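You operate a simulated robot arm through the tools that you are given. There is no shell and no other tool. Be economical: measure what you need, move in short steps, check, and stop when the job is done.

You run a simulated robot arm. Do the job below in one go: nothing can be reset, and whatever is moved stays where it is left.

TASK
Set the sine plate to the slip's angle and lock it.
Fine: lift the plate and stand the gauge block for that angle in the pocket. Where these are worked on the way, their far stop is far enough and under half their travel is too little: sine plate.

Only the result counts: the job must be done as asked and must still hold three seconds after the hand-in. Knocking over, shifting, dropping, spilling or breaking anything else fails it.

THE ROBOT
A 7-joint arm with a two-finger parallel gripper, fixed in place. Base frame: the origin is at the foot of the arm, x ahead of it, y to its left, z up; the work surface is at about z = 880. Lengths are in mm, angles in degrees, forces in N, time in s.
With the tool pointing down near the work surface it reaches from about 440 to 920 mm from the base axis. Its first joint turns from -115.0 to 115.0 degrees. Payload 3.91 kg.
Tool frame: the origin (TCP) lies between the finger pads and is the grasp point; the fingertips stand 30 mm ahead of it; z points along the fingers, y is the line along which they close. The gripper opens to 110 mm. The fingers are 20 mm wide and 10 mm thick; the gripper's body (48 by 112 mm) begins 55 mm behind the TCP.
Orientation is told as [roll, pitch, yaw] about the base's x, y, z axes, in that order, counted from this pose: with the fingers straight down and closing along the base's y, the tool's x points along the base's -x, its y along +y and its z along -z.

THE INTERFACE
- The arm moves only by the tool nudge_tool. Its argument "moves" is text: rows parted by semicolons, each of 7 numbers parted by spaces: the finger opening in mm, from 0 to 110, then the shift along the tool's x, y, z in mm, then the turn, a rotation vector about the tool's x, y, z in degrees. In form: fingers dx dy dz wx wy wz; .... A call has 1 to 12 rows; each row shifts and turns the commanded pose from where the row before left it, along the tool's axes as they then stand. A row lasts 0.2 s, in which the tool goes at most 50 mm and 8.6 degrees; a call with a longer step from one row to the next is refused whole, and so is a gripper value outside its range. Where a pose cannot be reached the arm comes as near as it can. A force on the tool above 80 N (or 10 N above the force at the start of the call, whichever is more), or a blocked arm, ends the call early, and 0.2 s more pass. Each finger travels about 153 mm/s and halts on what it meets, pressing with about 43 N; the grip force reading is that of the motor and also rises with nothing between the fingers. The clock runs only during rows and for 0.2 s after the last one: add rows that do not move to give the fingers time. It gives the time, the measured TCP pose, the force on the tool (base axes), the opening and the grip force at its end, in the units of the frame above (readings bear some noise), with the torque about the TCP (base axes, N m) and any sound that the robot's microphone picked up.
- Cameras (640 x 400 px; columns grow to the right, rows downward): "scene" is fixed at [217.1, -496.1, 1454.6]; the picture's right is [0.60, -0.80, 0.00], its down [-0.39, -0.30, -0.87] and it looks along [0.70, 0.52, -0.49] (base axes); focal length 342 px, centre (320, 200). "wrist" rides on the gripper at [72, 17, -103] in the tool frame; the picture's right is [-0.23, 0.97, 0.00], its down [-0.76, -0.18, -0.62] and it looks along [-0.61, -0.14, 0.78] (tool axes); focal length 222 px, centre (320, 200). There is no depth. A picture from a camera that has moved, and an enlarged one, comes with that camera's place and axes in the base frame and with its lens. The place of the scene camera against the robot may be out by one fixed shift of up to 25 mm in any direction.
- snapshot(camera): a new picture of that camera. No time passes.
- raise_lower(by): slides the trunk up (or, below 0, down) by that many mm; the arm rides with it, the base frame stays. It gives what a move gives, with no picture.
- zoom(camera, box): a new picture of the part [left, top, right, bottom] of that camera's present view, enlarged. No time passes.
- sign_off(): hands the job in; it is judged then, once.

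Go step by step. Nothing tells you positions but the pictures and the camera data: compare them with the known pose of the tool, close in by small moves and look again before you grip or let go. The budget is 120 turns and 84 pictures, counting those below and the enlarged ones. Unless the task says otherwise, let go and move clear before handing in, and close with one line.

The tools are called after "Request:" as a command line: name --argument value ..., lists and objects as JSON in quotes. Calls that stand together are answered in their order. nudge_tool: Moves the arm, as the interface text tells. Its arguments: {"type":"object","properties":{"moves":{"type":"string"}},"required":["moves"]} The other tools are called the same way: raise_lower (by) slides the trunk up or down; snapshot (camera) takes a picture; zoom (camera, box) takes an enlarged picture of a part of a camera's view; sign_off () hands the job in.

At the start:

```text
t: 0.0
tool_pos: [551.2, -59.7, 1269.7]
ee_rot: [-0.1, 0.0, 0.1]
ft_force: [0.4, 0.0, 0.1]
torque: [0.03, 0.0, -0.01]
finger_gap: 110.0
grasp_force: 0.0
trunk travel left (down, up): [-850.0, 140.0]
```

scene: 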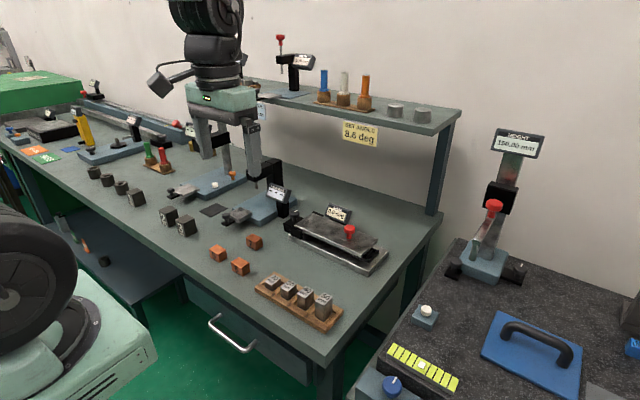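
wrist: 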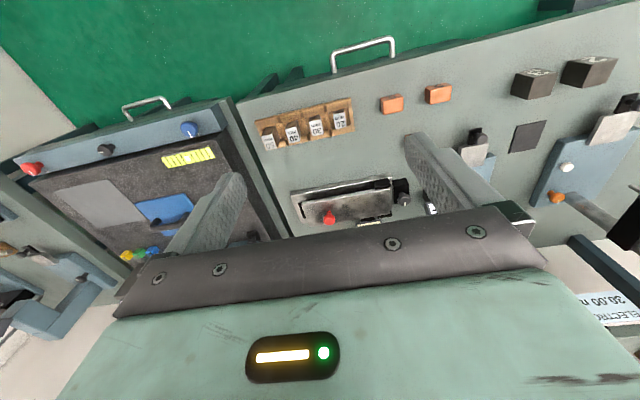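

I see the sine plate with a red-knobbed lock, a rack of gauge blocks, and a slip saying about 8.6 deg. I'll zoom in on each.

Request:
zoom --camera "scene" --box '[270, 190, 400, 280]'

Request:
zoom --camera "scene" --box '[245, 265, 355, 335]'

Request:
zoom --camera "scene" --box '[330, 110, 390, 150]'

Request:
zoom --camera "wrist" --box '[240, 80, 420, 240]'

```text
4.44 times, centred on (335, 235) of scene
camera zoom: at [217.1, -496.1, 1454.6], right [0.6, -0.8, 0.0], down [-0.39, -0.3, -0.87], along [0.7, 0.52, -0.49], focal length 1519 px, centre (253, 44)
```

zoom: 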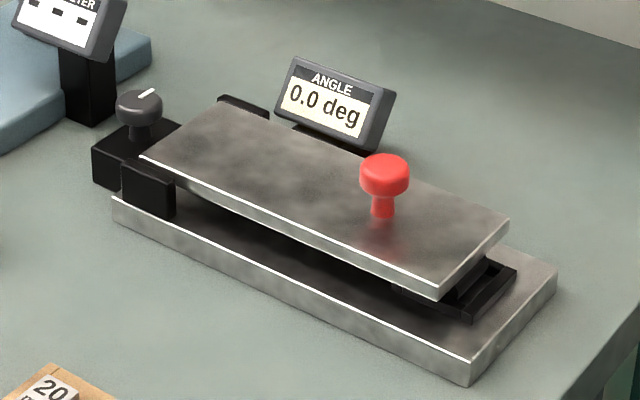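

```text
5.71 times, centred on (300, 300) of scene
camera zoom: at [217.1, -496.1, 1454.6], right [0.6, -0.8, 0.0], down [-0.39, -0.3, -0.87], along [0.7, 0.52, -0.49], focal length 1953 px, centre (434, -371)
```

zoom: 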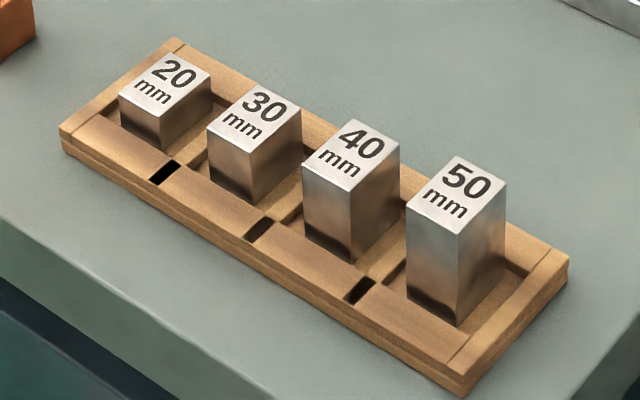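

```text
10.00 times, centred on (360, 130) of scene
camera zoom: at [217.1, -496.1, 1454.6], right [0.6, -0.8, 0.0], down [-0.39, -0.3, -0.87], along [0.7, 0.52, -0.49], focal length 3417 px, centre (-80, 900)
```

zoom: 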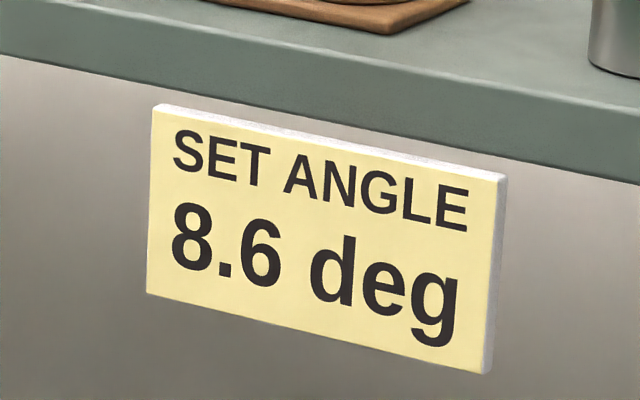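

```text
2.50 times, centred on (330, 160) of wrist
camera zoom: at [478.9, -42.7, 1372.7], right [0.23, 0.97, 0.0], down [0.76, -0.18, 0.62], along [0.61, -0.14, -0.78], focal length 555 px, centre (295, 300)
```

zoom: 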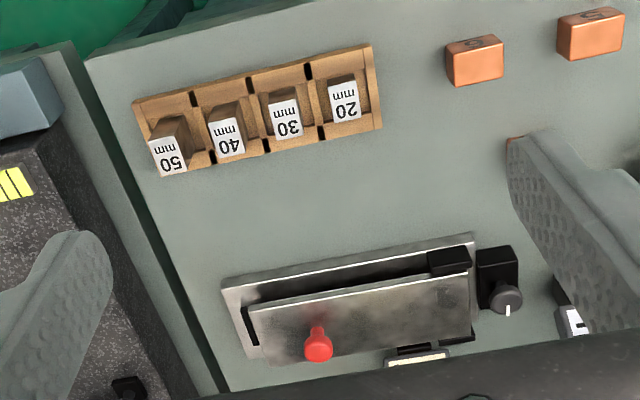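

The slip reads 8.6 deg; with L about 200 mm that means the 30 mm block. I'll move closer to look at the plate and the rack.

Request:
nudge_tool --moves "110 -25 0 37 0 0 0;110 -25 0 37 0 0 0;110 -25 0 37 0 0 0;110 -25 0 37 0 0 0"

Request:
snapshot --camera "wrist"

```text
t: 1.0
tool_pos: [651.1, -62.0, 1122.0]
ee_rot: [0.0, 0.0, 0.1]
ft_force: [-0.3, 0.7, 1.6]
torque: [0.0, -0.05, 0.05]
finger_gap: 109.9
grasp_force: 0.2
trunk travel left (down, up): [-850.0, 140.0]
```

```text
77 pictures are left
camera wrist: at [578.7, -44.8, 1224.0], right [0.23, 0.97, 0.0], down [0.76, -0.18, 0.62], along [0.61, -0.14, -0.78], focal length 222 px, centre (320, 200)
```

wrist: 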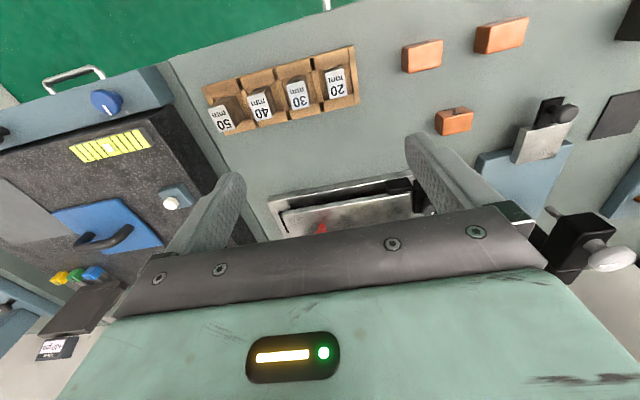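

The rack and the plate's near edge are in view; I'll zoom on both.

Request:
zoom --camera "wrist" --box '[195, 40, 365, 146]'

Request:
zoom --camera "wrist" --box '[255, 160, 455, 285]'

```text
3.76 times, centred on (280, 93) of wrist
camera zoom: at [578.7, -44.8, 1224.0], right [0.23, 0.97, 0.0], down [0.76, -0.18, 0.62], along [0.61, -0.14, -0.78], focal length 836 px, centre (471, 603)
```

zoom: 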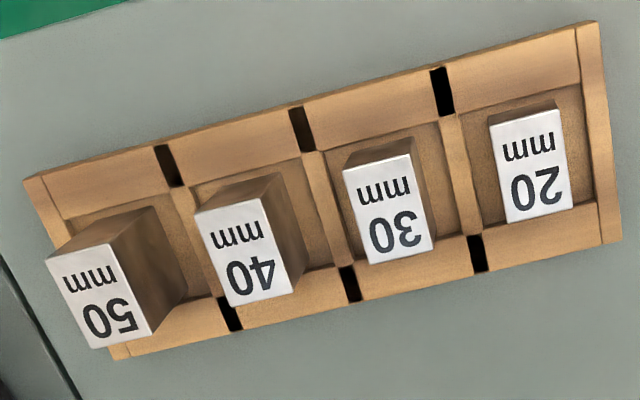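

```text
3.20 times, centred on (355, 222) of wrist
camera zoom: at [578.7, -44.8, 1224.0], right [0.23, 0.97, 0.0], down [0.76, -0.18, 0.62], along [0.61, -0.14, -0.78], focal length 711 px, centre (208, 128)
```

zoom: 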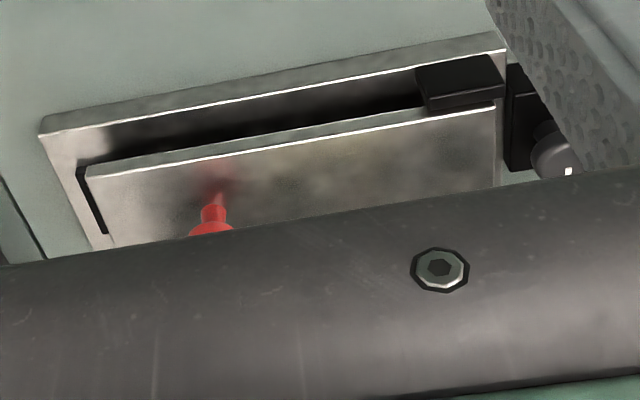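

The 30 block is about 23 x 30 mm at roughly (644, -88). Next I examine the pocket under the plate end and the lock knob.

Request:
zoom --camera "scene" --box '[335, 220, 395, 275]'

Request:
zoom --camera "scene" --box '[280, 195, 340, 245]'

```text
7.27 times, centred on (365, 248) of scene
camera zoom: at [217.1, -496.1, 1454.6], right [0.6, -0.8, 0.0], down [-0.39, -0.3, -0.87], along [0.7, 0.52, -0.49], focal length 2485 px, centre (-7, -146)
```

zoom: 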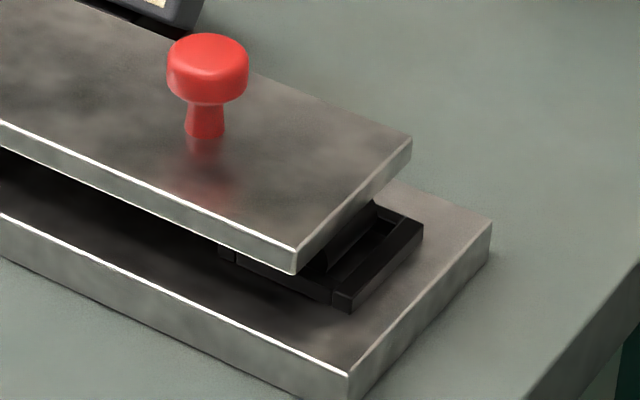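

```text
8.00 times, centred on (310, 220) of scene
camera zoom: at [217.1, -496.1, 1454.6], right [0.6, -0.8, 0.0], down [-0.39, -0.3, -0.87], along [0.7, 0.52, -0.49], focal length 2734 px, centre (400, 40)
```

zoom: 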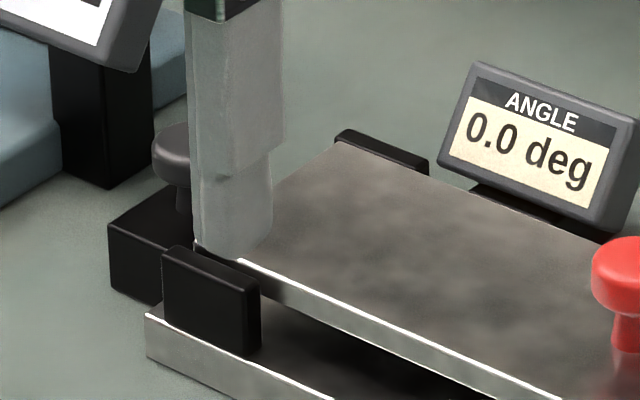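

The pocket sits under the plate's free end, and the roller seems to rest in it. I'll go high and forward for a clear overhead view of the plate.

Request:
nudge_tool --moves "110 -15 0 -35 0 0 0;110 -20 0 -35 0 0 0;110 -20 0 -35 0 0 0;110 -20 0 -35 0 0 0"

Request:
zoom --camera "wrist" --box '[240, 80, 440, 205]'

```text
t: 2.0
tool_pos: [726.0, -61.9, 1263.2]
ee_rot: [0.1, 0.0, 0.0]
ft_force: [-0.5, -0.1, 0.4]
torque: [-0.01, 0.03, 0.0]
finger_gap: 110.3
grasp_force: 0.0
trunk travel left (down, up): [-850.0, 140.0]
```

```text
3.20 times, centred on (340, 142) of wrist
camera zoom: at [654.0, -43.1, 1366.5], right [0.23, 0.97, 0.0], down [0.76, -0.18, 0.62], along [0.61, -0.14, -0.78], focal length 711 px, centre (256, 384)
```

zoom: 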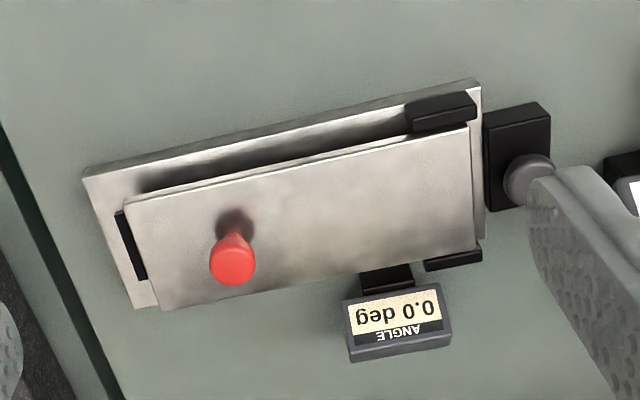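

The plate spans about y -172..51 and x 830..914, with the hinge near y 37, L about 200, and the red knob at about (868, -105). I'll move above the knob and look before I grip.

Request:
nudge_tool --moves "60 -23.7 -7.2 42 0 0 0;60 -23.7 -7.2 42 0 0 0;60 -23.7 -7.2 42 0 0 0;60 -23.7 -7.2 42 0 0 0;60 -23.7 -7.2 42 0 0 0;60 -23.7 -7.2 42 0 0 0"

Request:
snapshot --camera "wrist"

Request:
zoom --camera "scene" --box '[280, 150, 400, 270]'

```text
t: 3.4
tool_pos: [870.0, -102.7, 1010.2]
ee_rot: [0.0, -0.1, 0.0]
ft_force: [-0.4, -0.3, -0.1]
torque: [-0.02, -0.03, 0.01]
finger_gap: 60.1
grasp_force: 0.1
trunk travel left (down, up): [-850.0, 140.0]
```

```text
71 pictures are left
camera wrist: at [797.1, -85.5, 1112.4], right [0.23, 0.97, 0.0], down [0.76, -0.18, 0.62], along [0.61, -0.14, -0.78], focal length 222 px, centre (320, 200)
```

wrist: 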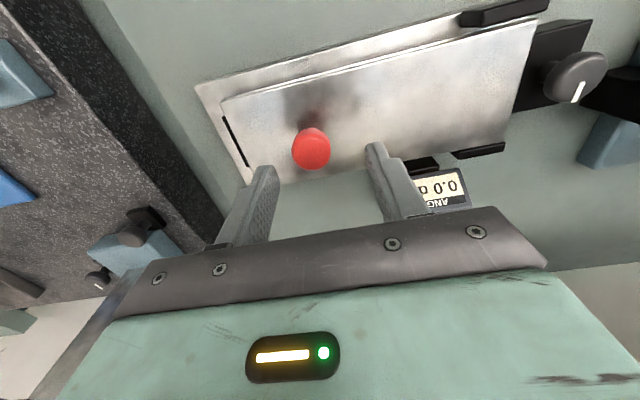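

```text
3.33 times, centred on (340, 210) of scene
camera zoom: at [217.1, -496.1, 1454.6], right [0.6, -0.8, 0.0], down [-0.39, -0.3, -0.87], along [0.7, 0.52, -0.49], focal length 1139 px, centre (253, 167)
```

zoom: 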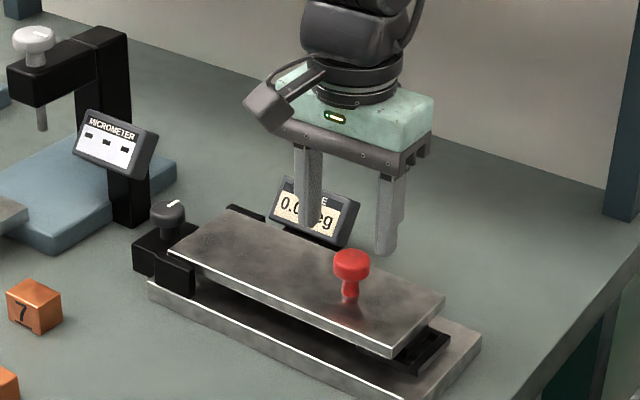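

Knob centre computed at about (868.5, -108). I'll shift y by -5.5, descend and close on the knob.

Request:
nudge_tool --moves "60 1 -5.5 22 0 0 0;60 0 0 21 0 0 0;60 0 0 0 0 0 0;20 0 0 0 0 0 0;20 0 0 0 0 0 0"

Request:
zoom --camera "scene" --box '[280, 150, 400, 270]'

```text
t: 4.6
tool_pos: [869.4, -108.8, 966.5]
ee_rot: [0.0, 0.0, 0.0]
ft_force: [0.7, -2.5, -2.3]
torque: [-0.04, -0.35, 0.02]
finger_gap: 29.4
grasp_force: 45.1
trunk travel left (down, up): [-850.0, 140.0]
```

```text
3.33 times, centred on (340, 210) of scene
camera zoom: at [217.1, -496.1, 1454.6], right [0.6, -0.8, 0.0], down [-0.39, -0.3, -0.87], along [0.7, 0.52, -0.49], focal length 1139 px, centre (253, 167)
```

zoom: 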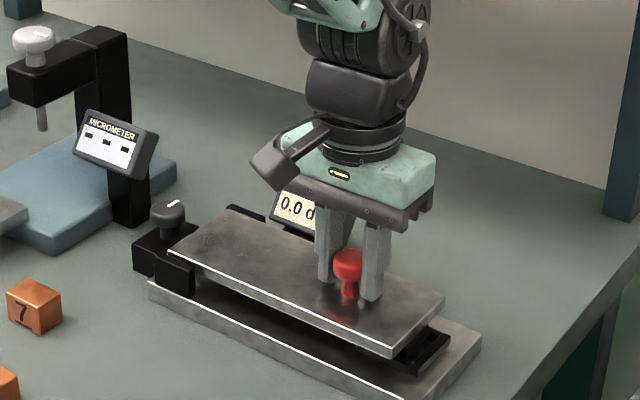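

The knob is gripped (29 mm). I'll lift along an arc about the hinge.

Request:
nudge_tool --moves "20 0 3.9 -10.06 4 0 0;20 0 3.9 -10.06 4 0 0;20 0 3.9 -10.06 4 0 0;20 0 0 0 0 0 0"

Request:
zoom --camera "scene" --box '[270, 130, 410, 270]'

```text
t: 5.6
tool_pos: [869.1, -94.7, 997.0]
ee_rot: [-12.1, 0.0, 0.2]
ft_force: [9.2, 3.9, -12.0]
torque: [-0.24, -0.13, 0.14]
finger_gap: 29.3
grasp_force: 45.0
trunk travel left (down, up): [-850.0, 140.0]
```

```text
2.86 times, centred on (340, 200) of scene
camera zoom: at [217.1, -496.1, 1454.6], right [0.6, -0.8, 0.0], down [-0.39, -0.3, -0.87], along [0.7, 0.52, -0.49], focal length 976 px, centre (263, 200)
```

zoom: 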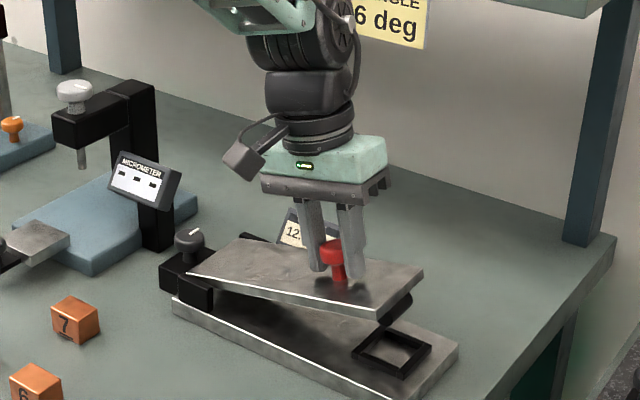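

The plate follows at about 12 deg and moves freely. I'll continue toward the stop.

Request:
nudge_tool --moves "20 0 3.9 -10.06 4 0 0;20 0 3.9 -10.06 4 0 0;20 0 3.9 -10.06 4 0 0;20 0 3.9 -10.06 4 0 0;20 0 0 0 0 0 0"

Request:
zoom --camera "scene" --box '[270, 130, 410, 270]'

```text
t: 6.8
tool_pos: [870.5, -65.9, 1029.0]
ee_rot: [-28.0, 0.2, 0.0]
ft_force: [5.9, 11.4, -23.6]
torque: [-0.03, -0.01, -0.06]
finger_gap: 29.3
grasp_force: 45.2
trunk travel left (down, up): [-850.0, 140.0]
```

```text
2.86 times, centred on (340, 200) of scene
camera zoom: at [217.1, -496.1, 1454.6], right [0.6, -0.8, 0.0], down [-0.39, -0.3, -0.87], along [0.7, 0.52, -0.49], focal length 976 px, centre (263, 200)
```

zoom: 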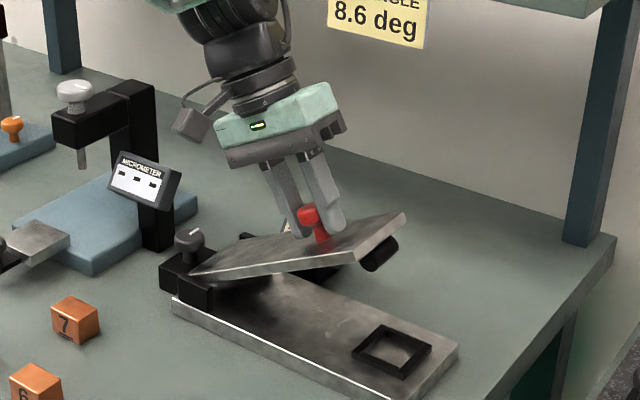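

About 28 deg, and the pocket is open to view. I'll keep lifting to find the stop.

Request:
nudge_tool --moves "20 0 3.9 -10.06 4 0 0;20 0 3.9 -10.06 4 0 0;20 0 3.9 -10.06 4 0 0;20 0 3.9 -10.06 4 0 0;20 0 0 0 0 0 0"

Request:
zoom --camera "scene" --box '[270, 130, 410, 270]'

```text
t: 8.0
tool_pos: [868.5, -29.7, 1050.8]
ee_rot: [-43.8, 0.2, -0.1]
ft_force: [5.4, 11.5, -39.3]
torque: [0.14, 0.12, -0.2]
finger_gap: 29.4
grasp_force: 45.1
trunk travel left (down, up): [-850.0, 140.0]
```

```text
2.86 times, centred on (340, 200) of scene
camera zoom: at [217.1, -496.1, 1454.6], right [0.6, -0.8, 0.0], down [-0.39, -0.3, -0.87], along [0.7, 0.52, -0.49], focal length 976 px, centre (263, 200)
```

zoom: 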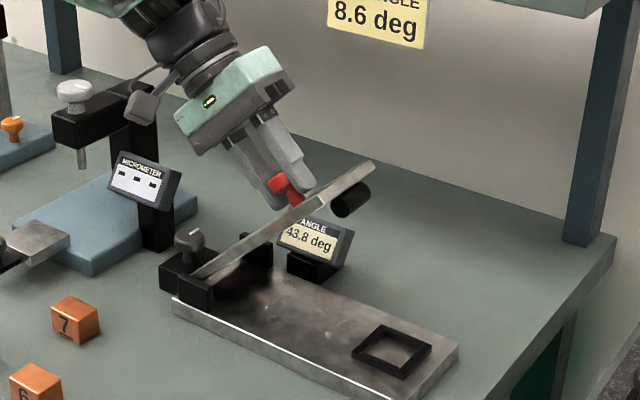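

43.8 deg and still free; the force suggests my arc centre sits slightly too high. I'll correct it and go on.

Request:
nudge_tool --moves "20 0 6.7 -8.4 4 0 0;20 0 4.7 -9.9 4 0 0;20 0 4.7 -9.9 4 0 0;20 0 0 0 0 0 0"

Request:
zoom --camera "scene" --box '[270, 130, 410, 270]'

```text
t: 9.0
tool_pos: [869.4, -3.7, 1061.6]
ee_rot: [-56.2, 0.1, -0.1]
ft_force: [0.7, -0.8, -23.1]
torque: [0.03, 0.6, -0.93]
finger_gap: 29.6
grasp_force: 45.0
trunk travel left (down, up): [-850.0, 140.0]
```

```text
2.86 times, centred on (340, 200) of scene
camera zoom: at [217.1, -496.1, 1454.6], right [0.6, -0.8, 0.0], down [-0.39, -0.3, -0.87], along [0.7, 0.52, -0.49], focal length 976 px, centre (263, 200)
```

zoom: 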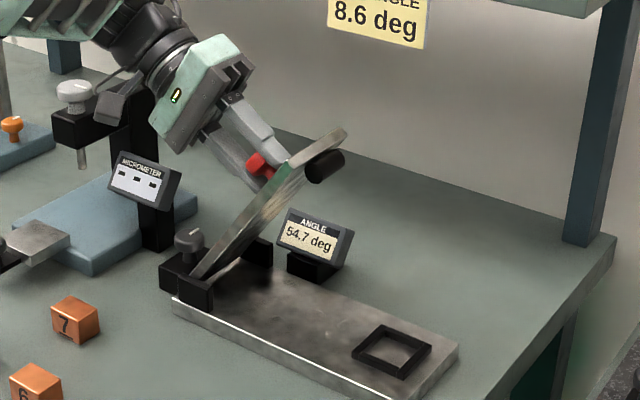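

It reads 54.7 while the tool is at 56.2, so possibly near the stop. One more small step.

Request:
nudge_tool --moves "20 0 3.5 -7.4 3 0 0;20 0 0 0 0 0 0"

Request:
zoom --camera "scene" --box '[320, 170, 370, 210]'

```text
t: 9.6
tool_pos: [869.0, 6.6, 1062.0]
ee_rot: [-59.1, 0.0, 0.0]
ft_force: [1.0, -3.2, -14.7]
torque: [-0.14, 0.57, -0.9]
finger_gap: 29.2
grasp_force: 44.8
trunk travel left (down, up): [-850.0, 140.0]
```

```text
10.00 times, centred on (345, 190) of scene
camera zoom: at [217.1, -496.1, 1454.6], right [0.6, -0.8, 0.0], down [-0.39, -0.3, -0.87], along [0.7, 0.52, -0.49], focal length 3417 px, centre (70, 300)
```

zoom: 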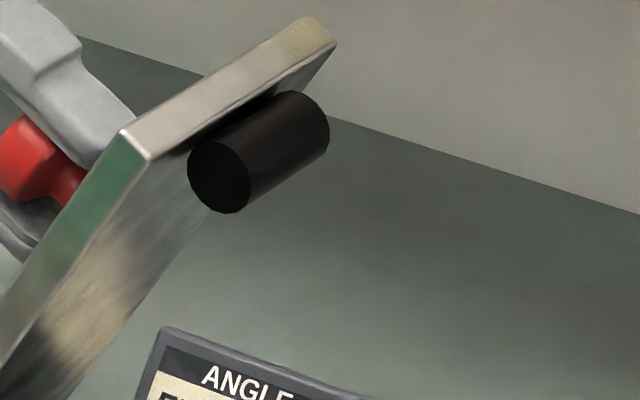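

I need the display reading.

Request:
zoom --camera "scene" --box '[280, 150, 400, 250]'

```text
4.00 times, centred on (340, 200) of scene
camera zoom: at [217.1, -496.1, 1454.6], right [0.6, -0.8, 0.0], down [-0.39, -0.3, -0.87], along [0.7, 0.52, -0.49], focal length 1367 px, centre (240, 200)
```

zoom: 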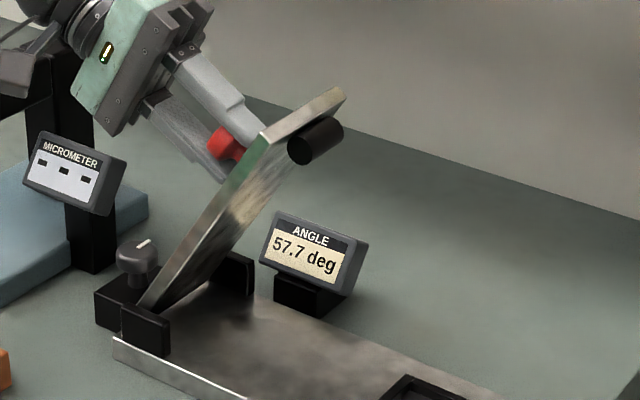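

57.7 deg, well past half of any plausible travel, and the gripper is nearing the micrometer column. I'll test whether the plate stays by opening a few mm with the fingers still around the knob.

Request:
nudge_tool --moves "40 0 0 0 0 0 0;40 0 0 0 0 0 0;40 0 0 0 0 0 0"

Request:
zoom --camera "scene" --box '[280, 150, 400, 250]'

```text
t: 10.4
tool_pos: [869.9, 6.5, 1063.0]
ee_rot: [-59.0, 0.1, 0.0]
ft_force: [-0.7, -0.3, 0.0]
torque: [0.01, 0.0, -0.03]
finger_gap: 39.6
grasp_force: 0.1
trunk travel left (down, up): [-850.0, 140.0]
```

```text
4.00 times, centred on (340, 200) of scene
camera zoom: at [217.1, -496.1, 1454.6], right [0.6, -0.8, 0.0], down [-0.39, -0.3, -0.87], along [0.7, 0.52, -0.49], focal length 1367 px, centre (240, 200)
```

zoom: 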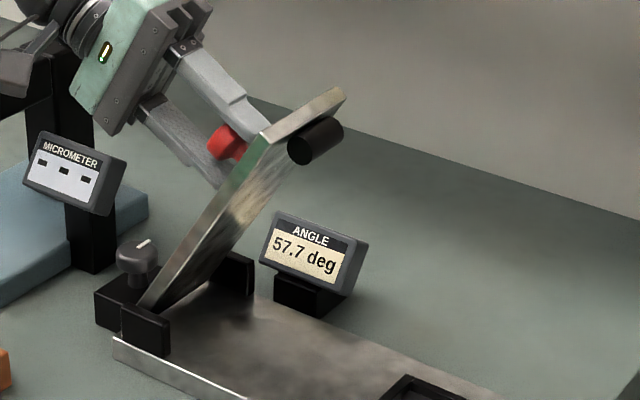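

The plate holds by itself at 57.7 deg. I'll open wider, back off the knob with an upward bias, then rise.

Request:
nudge_tool --moves "90 0 0 0 0 0 0;90 0 0 0 0 0 0;90 0 -20 -32 0 0 0;90 0 -38 -23 0 0 0;90 0 -38 -23 0 0 0;90 0 -38 -23 0 0 0"

Request:
snapshot --camera "scene"

```text
t: 11.8
tool_pos: [864.1, 26.8, 1228.9]
ee_rot: [-59.0, 0.0, 0.0]
ft_force: [-0.1, -0.7, -0.4]
torque: [-0.04, 0.03, 0.0]
finger_gap: 90.1
grasp_force: 0.0
out of reach, approached as far as the arm can: row 3, 4
trunk travel left (down, up): [-850.0, 140.0]
```

```text
61 pictures are left
```

scene: 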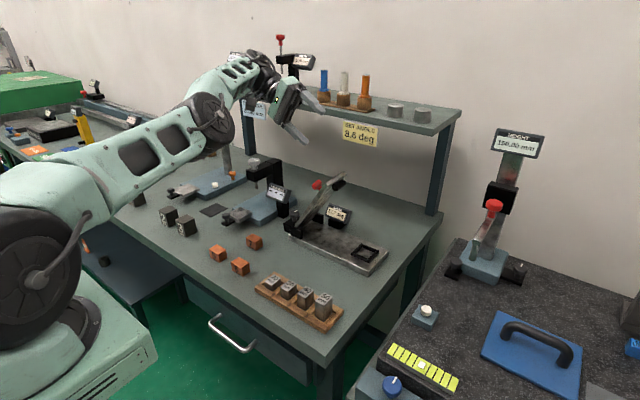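

Released cleanly. Now I swing back to vertical while retreating toward the rack.

Request:
nudge_tool --moves "90 40 0 0 0 0 0;90 26 0 0 -7.4 0 0;90 26 0 0 -7.4 0 0;90 26 0 0 -7.4 0 0;90 26 0 0 -7.4 0 0;90 26 0 0 -7.4 0 0;90 26 0 0 -7.4 0 0;90 26 0 0 -7.4 0 0;90 0 0 0 -7.2 0 0;90 0 0 0 0 0 0"

Request:
zoom --camera "scene" --box '[270, 160, 400, 280]'

```text
t: 14.0
tool_pos: [871.3, 116.4, 1271.9]
ee_rot: [0.1, 0.1, 0.0]
ft_force: [0.3, 0.0, 0.4]
torque: [-0.02, 0.02, -0.01]
finger_gap: 89.9
grasp_force: 0.1
out of reach, approached as far as the arm can: row 1, 2, 3, 4, 5, 6, 7, 8, 9
trunk travel left (down, up): [-850.0, 140.0]
```

```text
3.33 times, centred on (335, 220) of scene
camera zoom: at [217.1, -496.1, 1454.6], right [0.6, -0.8, 0.0], down [-0.39, -0.3, -0.87], along [0.7, 0.52, -0.49], focal length 1139 px, centre (270, 133)
```

zoom: 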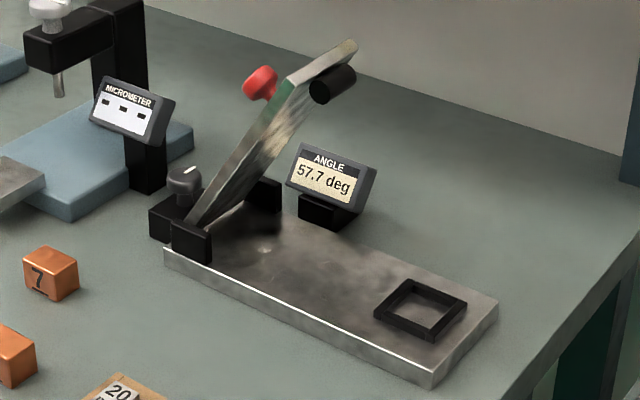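

The arm is not where I expected ((871,116,1272)); I'll check the overall state.

Request:
snapshot --camera "scene"

Request:
nudge_tool --moves "90 20 0 0 0 0 0;90 0 0 0 0 0 0"

```text
59 pictures are left
```

scene: 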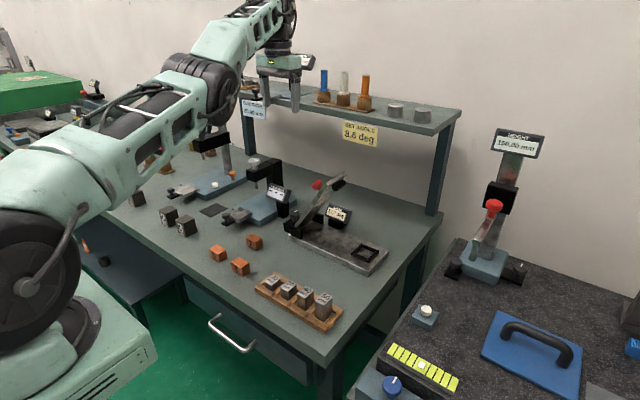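

```text
t: 14.6
tool_pos: [869.4, 119.6, 1273.0]
ee_rot: [0.1, 0.1, 0.1]
ft_force: [0.1, 0.8, 0.4]
torque: [-0.01, -0.02, 0.0]
finger_gap: 89.9
grasp_force: 0.0
out of reach, approached as far as the arm can: row 1
trunk travel left (down, up): [-850.0, 140.0]
```

The arm seems stuck in a limit near here. I'll try a move in -y and down, away from the shelf.

Request:
nudge_tool --moves "90 0 -30 15 0 0 0;90 15 -30 15 0 0 0;90 0 0 0 0 0 0"

```text
t: 15.4
tool_pos: [891.5, 70.6, 1253.4]
ee_rot: [0.0, 0.1, 0.0]
ft_force: [-0.4, -0.1, 0.3]
torque: [-0.01, -0.01, -0.01]
finger_gap: 90.0
grasp_force: 0.0
out of reach, approached as far as the arm can: row 1, 2
trunk travel left (down, up): [-850.0, 140.0]
```

Testing which directions free the arm: straight back with small descent.

Request:
nudge_tool --moves "90 10 0 30 0 0 0;90 0 0 0 0 0 0"

Request:
snapshot --camera "scene"

```text
t: 16.0
tool_pos: [896.5, 74.7, 1226.8]
ee_rot: [0.0, 0.1, 0.1]
ft_force: [0.4, -0.2, 0.8]
torque: [0.02, 0.0, 0.0]
finger_gap: 90.4
grasp_force: 0.0
out of reach, approached as far as the arm can: row 1
trunk travel left (down, up): [-850.0, 140.0]
```

```text
58 pictures are left
```

scene: 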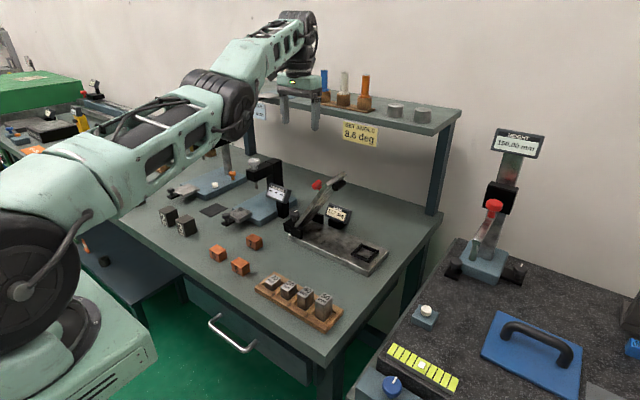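

The wrist likely is at a joint limit with the elbow swung low; lower heights worked before. I'll swing to y about -170, clear of the raised plate, then descend and back in.

Request:
nudge_tool --moves "90 0 -45 0 0 0 0;90 0 -45 0 0 0 0;90 0 -45 0 0 0 0;90 0 -45 0 0 0 0;90 2 -40 5 0 0 0;90 5 -10 40 0 0 0;90 5 0 40 0 0 0;90 5 0 40 0 0 0;90 0 0 0 0 0 0"

Request:
snapshot --camera "scene"

```text
t: 18.0
tool_pos: [938.9, -152.4, 1112.7]
ee_rot: [0.0, 0.2, 0.0]
ft_force: [0.6, 0.1, 0.3]
torque: [0.01, 0.0, 0.01]
finger_gap: 89.9
grasp_force: 0.0
out of reach, approached as far as the arm can: row 1, 2, 3, 5, 6, 7, 8
trunk travel left (down, up): [-850.0, 140.0]
```

```text
57 pictures are left
```

scene: 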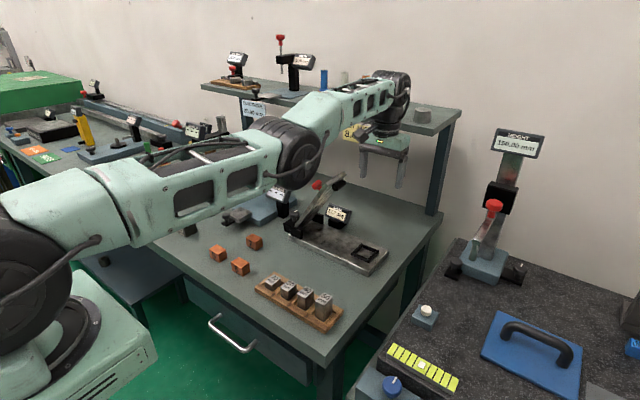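

The elbow looks bent slightly the wrong way (sagging) at its limit. I have about 200 mm free before the shelf, so I'll stretch out a little to pass through straight, then come in while moving down.

Request:
nudge_tool --moves "90 -15 0 0 0 0 0;90 -15 0 0 0 0 0;90 0 0 0 0 0 0"

Request:
snapshot --camera "scene"

```text
t: 18.8
tool_pos: [941.9, -152.9, 1112.9]
ee_rot: [0.0, 0.1, 0.0]
ft_force: [0.5, 0.4, -0.2]
torque: [0.01, -0.02, -0.03]
finger_gap: 90.3
grasp_force: 0.0
out of reach, approached as far as the arm can: row 1, 2
trunk travel left (down, up): [-850.0, 140.0]
```

```text
56 pictures are left
```

scene: 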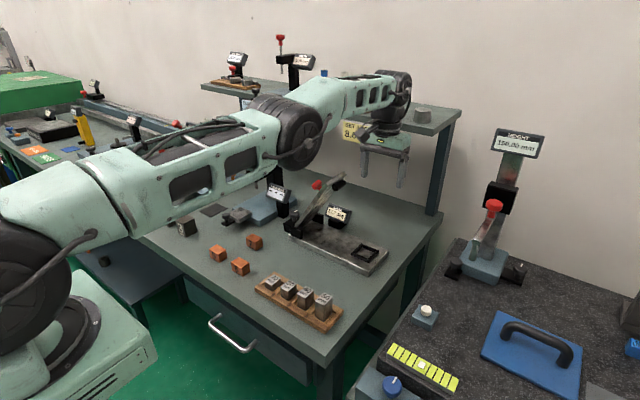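

The elbow rose past straight. Now in and down.

Request:
nudge_tool --moves "90 5 0 15 0 0 0;90 20 0 20 0 0 0;90 30 0 10 0 0 0;90 0 0 0 0 0 0"

Request:
snapshot --camera "scene"

```text
t: 19.8
tool_pos: [886.2, -154.1, 1066.8]
ee_rot: [-0.1, -0.1, 0.0]
ft_force: [-0.8, 0.2, -0.6]
torque: [-0.03, 0.02, 0.0]
finger_gap: 90.0
grasp_force: 0.0
trunk travel left (down, up): [-850.0, 140.0]
```

```text
55 pictures are left
```

scene: 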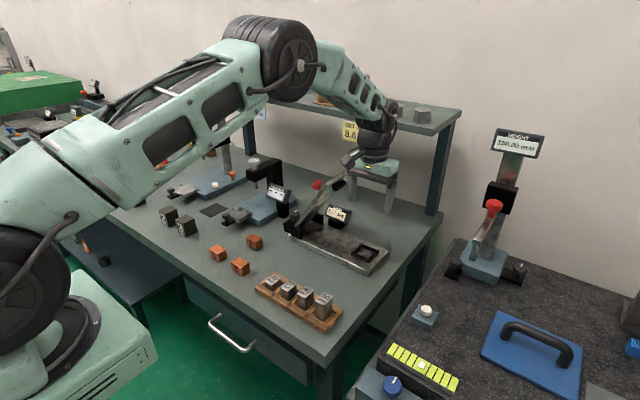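

Elbow-up restored. The pocket is now in the wrist view, so I'll measure it.

Request:
zoom --camera "wrist" --box '[220, 70, 420, 195]'

```text
3.20 times, centred on (320, 132) of wrist
camera zoom: at [813.0, -136.2, 1169.1], right [0.23, 0.97, 0.0], down [0.76, -0.18, 0.62], along [0.61, -0.14, -0.78], focal length 711 px, centre (320, 416)
```

zoom: 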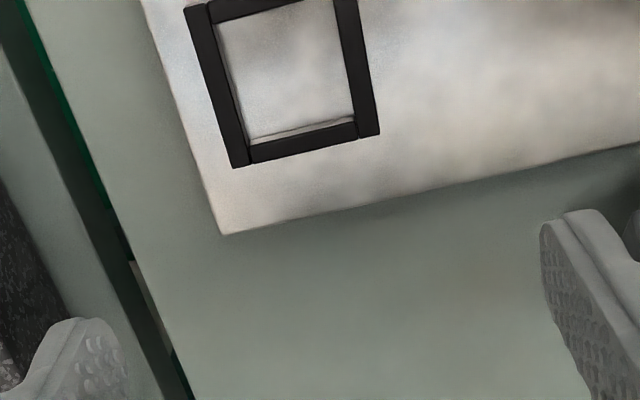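

The pocket centre is about (871, -161), inner 40 x 42 mm. Now to the rack: hover over the 30 block.

Request:
nudge_tool --moves "90 40 0 0 0 0 0;90 40 0 0 0 0 0;90 40 0 0 0 0 0;90 40 0 0 0 0 0;60 40 10 10 0 0 0;40 40 25 20 0 0 0;40 2 31 30 0 0 0;40 0 0 0 0 0 0"

Request:
zoom --camera "wrist" --box '[220, 70, 420, 195]'

```text
refused: row 6 steps farther than a row can; nothing moved
```

```text
3.20 times, centred on (320, 132) of wrist
camera zoom: at [813.0, -136.2, 1169.1], right [0.23, 0.97, 0.0], down [0.76, -0.18, 0.62], along [0.61, -0.14, -0.78], focal length 711 px, centre (320, 416)
```

zoom: 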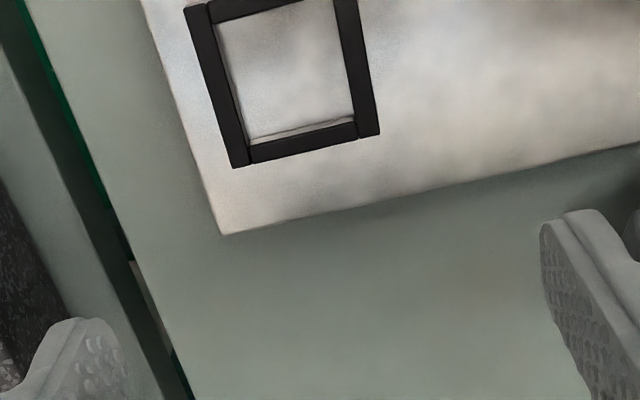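

One step was too long, so the call was refused. I'm resending it with a shorter row.

Request:
nudge_tool --moves "90 40 0 0 0 0 0;90 40 0 0 0 0 0;90 40 0 0 0 0 0;90 40 0 0 0 0 0;60 40 10 10 0 0 0;40 40 22 15 0 0 0;40 2 34 30 0 0 0;40 0 0 0 0 0 0"

Request:
zoom --camera "wrist" --box '[220, 70, 420, 195]'

```text
t: 21.6
tool_pos: [644.2, -87.5, 1014.6]
ee_rot: [0.0, 0.1, 0.0]
ft_force: [-0.3, -1.0, -0.1]
torque: [0.0, 0.0, 0.01]
finger_gap: 39.9
grasp_force: 0.0
trunk travel left (down, up): [-850.0, 140.0]
```

```text
3.20 times, centred on (320, 132) of wrist
camera zoom: at [570.9, -70.2, 1116.2], right [0.23, 0.97, 0.0], down [0.76, -0.18, 0.62], along [0.61, -0.14, -0.78], focal length 711 px, centre (320, 416)
```

zoom: 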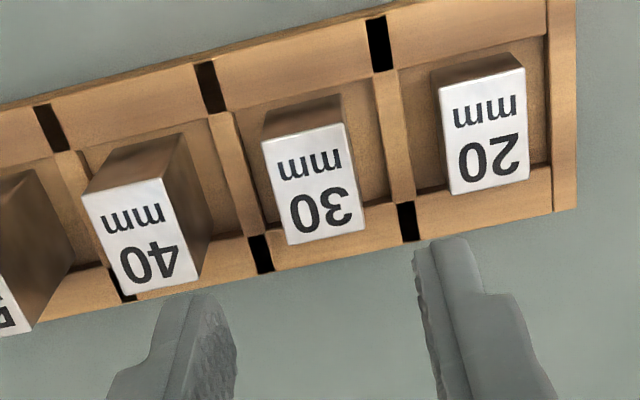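

The 30 block top is centred at (644.7, -88) at z about 918. I'll descend so the tips are about 13 mm above the rack floor, then grip.

Request:
nudge_tool --moves "40 -0.5 -0.5 42 0 0 0;40 0 0 31 0 0 0;40 0 0 10 0 0 0;40 0 0 0 0 0 0;15 0 0 0 0 0 0;15 0 0 0 0 0 0"

Request:
zoom --camera "scene" --box '[235, 220, 355, 340]'

```text
t: 23.0
tool_pos: [643.8, -90.0, 931.2]
ee_rot: [0.1, -0.1, -0.1]
ft_force: [0.7, 0.6, 0.4]
torque: [0.0, -0.06, -0.03]
finger_gap: 23.6
grasp_force: 43.0
trunk travel left (down, up): [-850.0, 140.0]
```

```text
3.33 times, centred on (295, 280) of scene
camera zoom: at [217.1, -496.1, 1454.6], right [0.6, -0.8, 0.0], down [-0.39, -0.3, -0.87], along [0.7, 0.52, -0.49], focal length 1139 px, centre (403, -67)
```

zoom: 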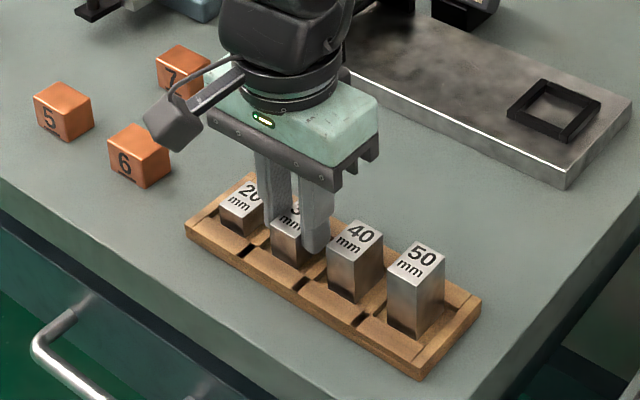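

Gripped (23.6 mm). I'll lift, go to y -161, then travel out to above the pocket.

Request:
nudge_tool --moves "15 0 0 -30 0 0 0;15 0 0 -45 0 0 0;15 0 -35 -10 0 0 0;15 0 -36 0 0 0 0;15 -38 0 0 0 0 0;15 -38 0 0 0 0 0;15 -38 0 0 0 0 0;15 -38 0 0 0 0 0;15 -38 0 0 0 0 0;15 -37 0 0 0 0 0;15 0 0 0 0 0 0"

Request:
snapshot --camera "wrist"

Request:
zoom --camera "scene" --box '[280, 150, 400, 270]'

```text
t: 25.4
tool_pos: [870.7, -158.3, 1013.7]
ee_rot: [0.1, 0.0, 0.0]
ft_force: [-0.6, -0.2, -1.9]
torque: [0.0, -0.01, 0.0]
finger_gap: 23.4
grasp_force: 43.4
trunk travel left (down, up): [-850.0, 140.0]
```

```text
50 pictures are left
camera wrist: at [798.1, -140.0, 1117.2], right [0.23, 0.97, 0.0], down [0.76, -0.18, 0.62], along [0.61, -0.14, -0.78], focal length 222 px, centre (320, 200)
```

wrist: 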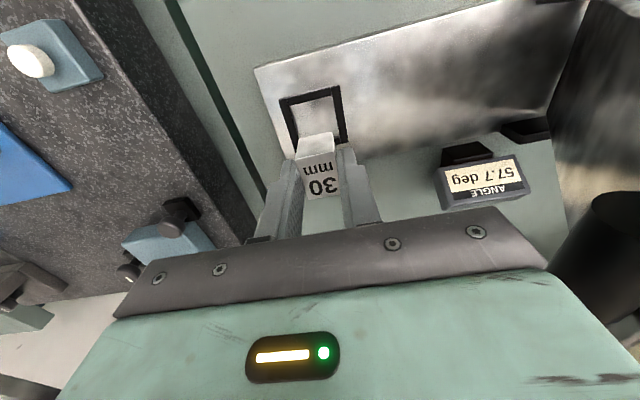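

```text
3.33 times, centred on (340, 210) of scene
camera zoom: at [217.1, -496.1, 1454.6], right [0.6, -0.8, 0.0], down [-0.39, -0.3, -0.87], along [0.7, 0.52, -0.49], focal length 1139 px, centre (253, 167)
```

zoom: 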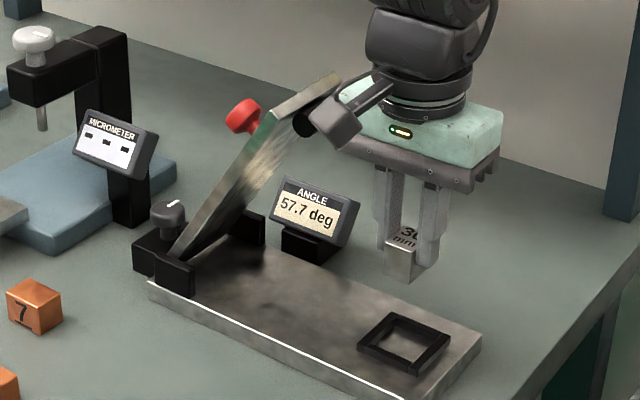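

Block is over the pocket; I'll fine-centre in y and descend to just above the floor, then check.

Request:
nudge_tool --moves "15 0 -3 30 0 0 0;15 0 0 25 0 0 0;15 0 0 5 0 0 0;15 0 0 0 0 0 0"

Request:
zoom --camera "wrist" --box '[220, 60, 420, 185]'

Request:
zoom --camera "scene" --box '[310, 190, 400, 280]'

```text
t: 26.4
tool_pos: [873.6, -162.1, 954.9]
ee_rot: [0.1, 0.1, -0.1]
ft_force: [1.2, -0.4, -1.8]
torque: [0.02, 0.0, 0.01]
finger_gap: 23.3
grasp_force: 43.3
trunk travel left (down, up): [-850.0, 140.0]
```

```text
3.20 times, centred on (320, 122) of wrist
camera zoom: at [799.2, -144.5, 1057.9], right [0.23, 0.97, 0.0], down [0.76, -0.18, 0.62], along [0.61, -0.14, -0.78], focal length 711 px, centre (320, 448)
```

zoom: 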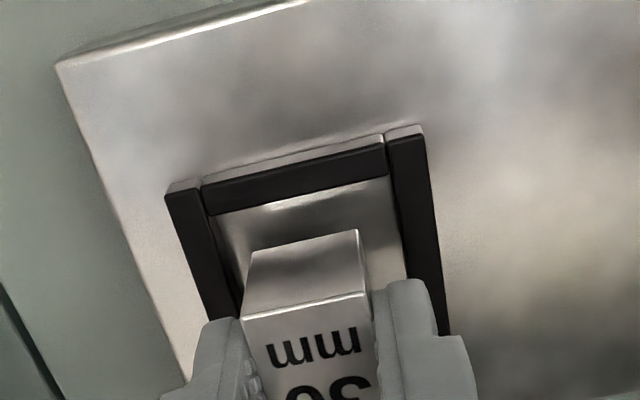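

```text
4.44 times, centred on (355, 235) of scene
camera zoom: at [217.1, -496.1, 1454.6], right [0.6, -0.8, 0.0], down [-0.39, -0.3, -0.87], along [0.7, 0.52, -0.49], focal length 1519 px, centre (164, 44)
```

zoom: 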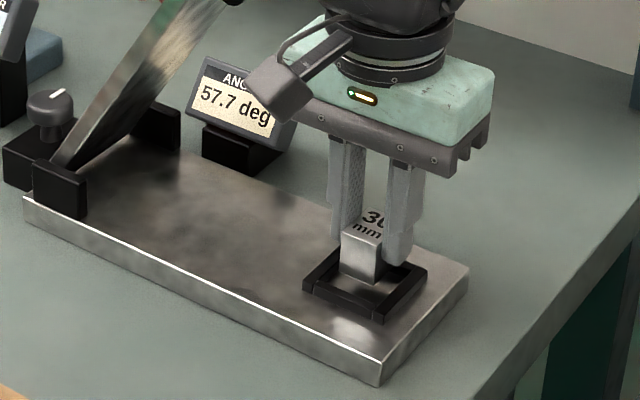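

Well centred. Lower gently to contact.

Request:
nudge_tool --moves "15 2 0 6 0 0 0;15 0 0 6 0 0 0;15 0 0 2 0 0 0;15 0 0 0 0 0 0"

```text
t: 27.4
tool_pos: [870.6, -163.2, 944.2]
ee_rot: [0.0, 0.0, 0.1]
ft_force: [-2.1, 0.0, 11.8]
torque: [0.01, 0.24, 0.01]
finger_gap: 23.4
grasp_force: 43.3
trunk travel left (down, up): [-850.0, 140.0]
```

Contact at TCP z 944 (floor about 900). I'll verify that the block is seated in the pocket and not on a wall.

Request:
zoom --camera "wrist" --box '[240, 70, 400, 170]'

Request:
zoom --camera "scene" --box '[340, 215, 400, 265]'

```text
4.00 times, centred on (320, 120) of wrist
camera zoom: at [796.6, -144.3, 1045.4], right [0.23, 0.97, 0.0], down [0.76, -0.18, 0.62], along [0.61, -0.14, -0.78], focal length 888 px, centre (320, 520)
```

zoom: 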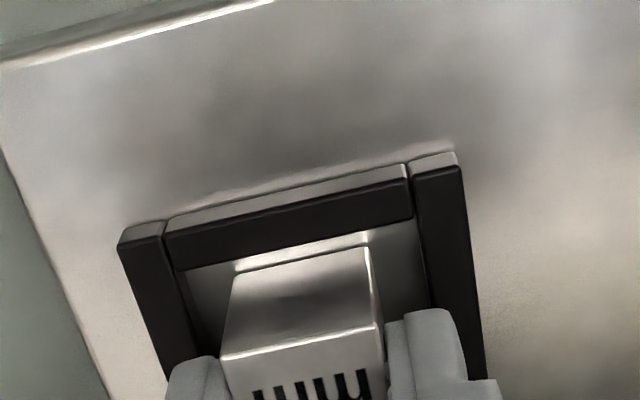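

```text
8.00 times, centred on (370, 240) of scene
camera zoom: at [217.1, -496.1, 1454.6], right [0.6, -0.8, 0.0], down [-0.39, -0.3, -0.87], along [0.7, 0.52, -0.49], focal length 2734 px, centre (-80, -120)
```

zoom: 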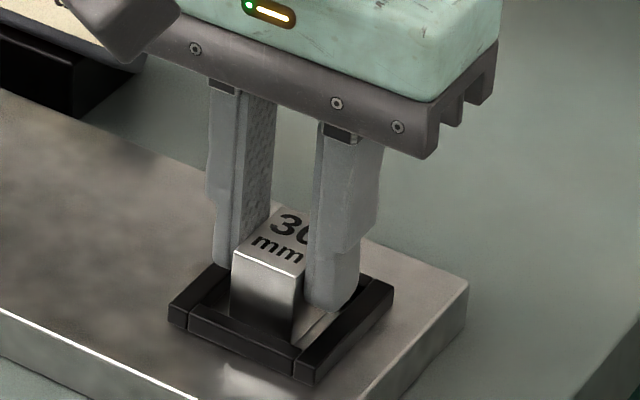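

The block is seated inside the pocket. Release and rise straight up.

Request:
nudge_tool --moves "36 0 0 0 0 0 0;36 0 0 0 0 0 0;36 0 0 -15 0 0 0;36 0 0 -40 0 0 0;36 20 0 -40 0 0 0;36 0 0 0 0 0 0"

Request:
zoom --camera "scene" --box '[280, 160, 400, 270]'

Request:
zoom --camera "wrist" --box '[240, 60, 640, 220]'

```text
t: 28.8
tool_pos: [848.5, -163.8, 1036.9]
ee_rot: [-0.1, -0.1, 0.1]
ft_force: [0.6, -0.3, 0.0]
torque: [-0.01, 0.02, 0.01]
finger_gap: 36.0
grasp_force: 0.1
trunk travel left (down, up): [-850.0, 140.0]
```

```text
3.64 times, centred on (340, 215) of scene
camera zoom: at [217.1, -496.1, 1454.6], right [0.6, -0.8, 0.0], down [-0.39, -0.3, -0.87], along [0.7, 0.52, -0.49], focal length 1243 px, centre (247, 146)
```

zoom: 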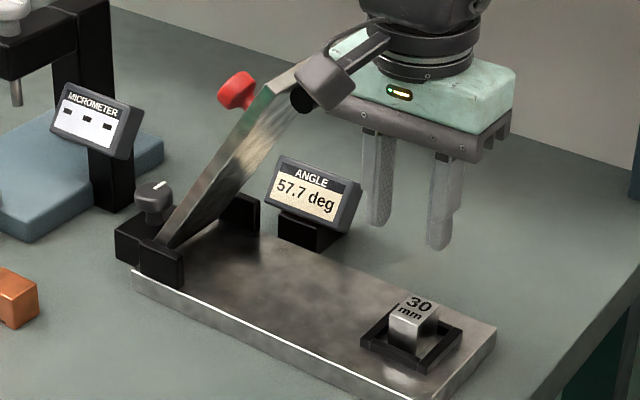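

```text
1.60 times, centred on (440, 140) of wrist
camera zoom: at [775.9, -145.4, 1138.7], right [0.23, 0.97, 0.0], down [0.76, -0.18, 0.62], along [0.61, -0.14, -0.78], focal length 355 px, centre (128, 296)
```

zoom: 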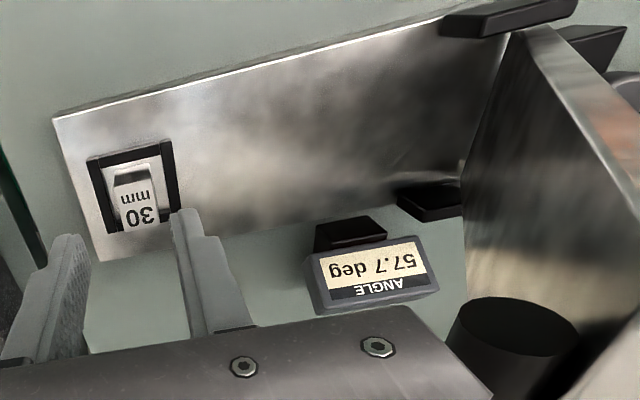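

The block stands in the pocket. I'll lower the plate by pushing its top face with closed fingertips along an arc; first I go up and over to its upper side.

Request:
nudge_tool --moves "0 6 0 -42 0 0 0;0 0 0 -42 0 0 0;0 0 0 -42 0 0 0;0 0 46 0 0 0 0;0 0 46 0 0 0 0;0 0 46 0 0 0 0;0 0 0 0 0 0 0"

Request:
zoom --camera "scene" --box '[260, 110, 400, 270]'

Request:
snapshot --camera "wrist"

```text
t: 30.4
tool_pos: [844.1, -22.7, 1160.0]
ee_rot: [0.0, 0.0, 0.0]
ft_force: [0.0, -1.2, 0.5]
torque: [0.0, -0.02, 0.03]
finger_gap: 0.1
grasp_force: 37.7
trunk travel left (down, up): [-850.0, 140.0]
```

```text
2.50 times, centred on (330, 190) of scene
camera zoom: at [217.1, -496.1, 1454.6], right [0.6, -0.8, 0.0], down [-0.39, -0.3, -0.87], along [0.7, 0.52, -0.49], focal length 854 px, centre (295, 225)
```

zoom: 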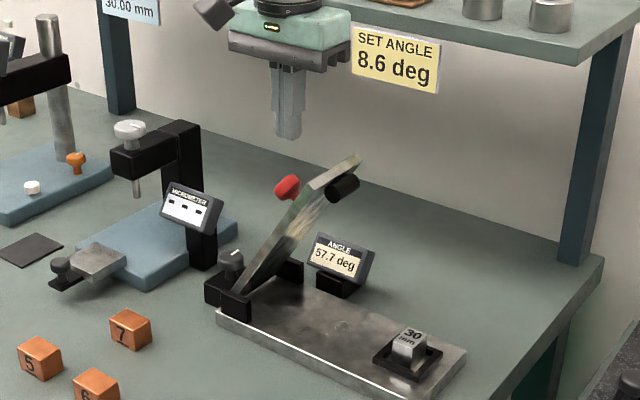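

```text
41 pictures are left
camera wrist: at [771.2, -4.6, 1262.7], right [0.23, 0.97, 0.0], down [0.76, -0.18, 0.62], along [0.61, -0.14, -0.78], focal length 222 px, centre (320, 200)
```

wrist: 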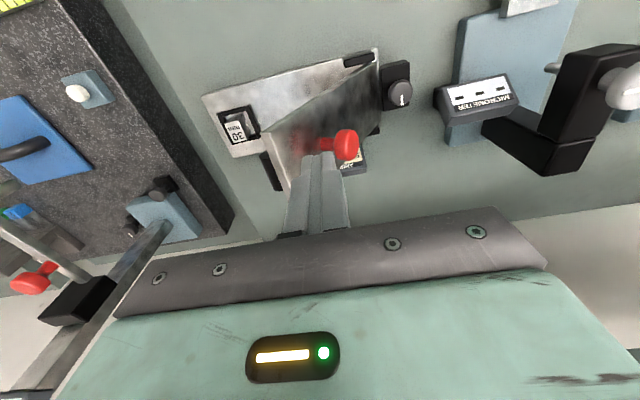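

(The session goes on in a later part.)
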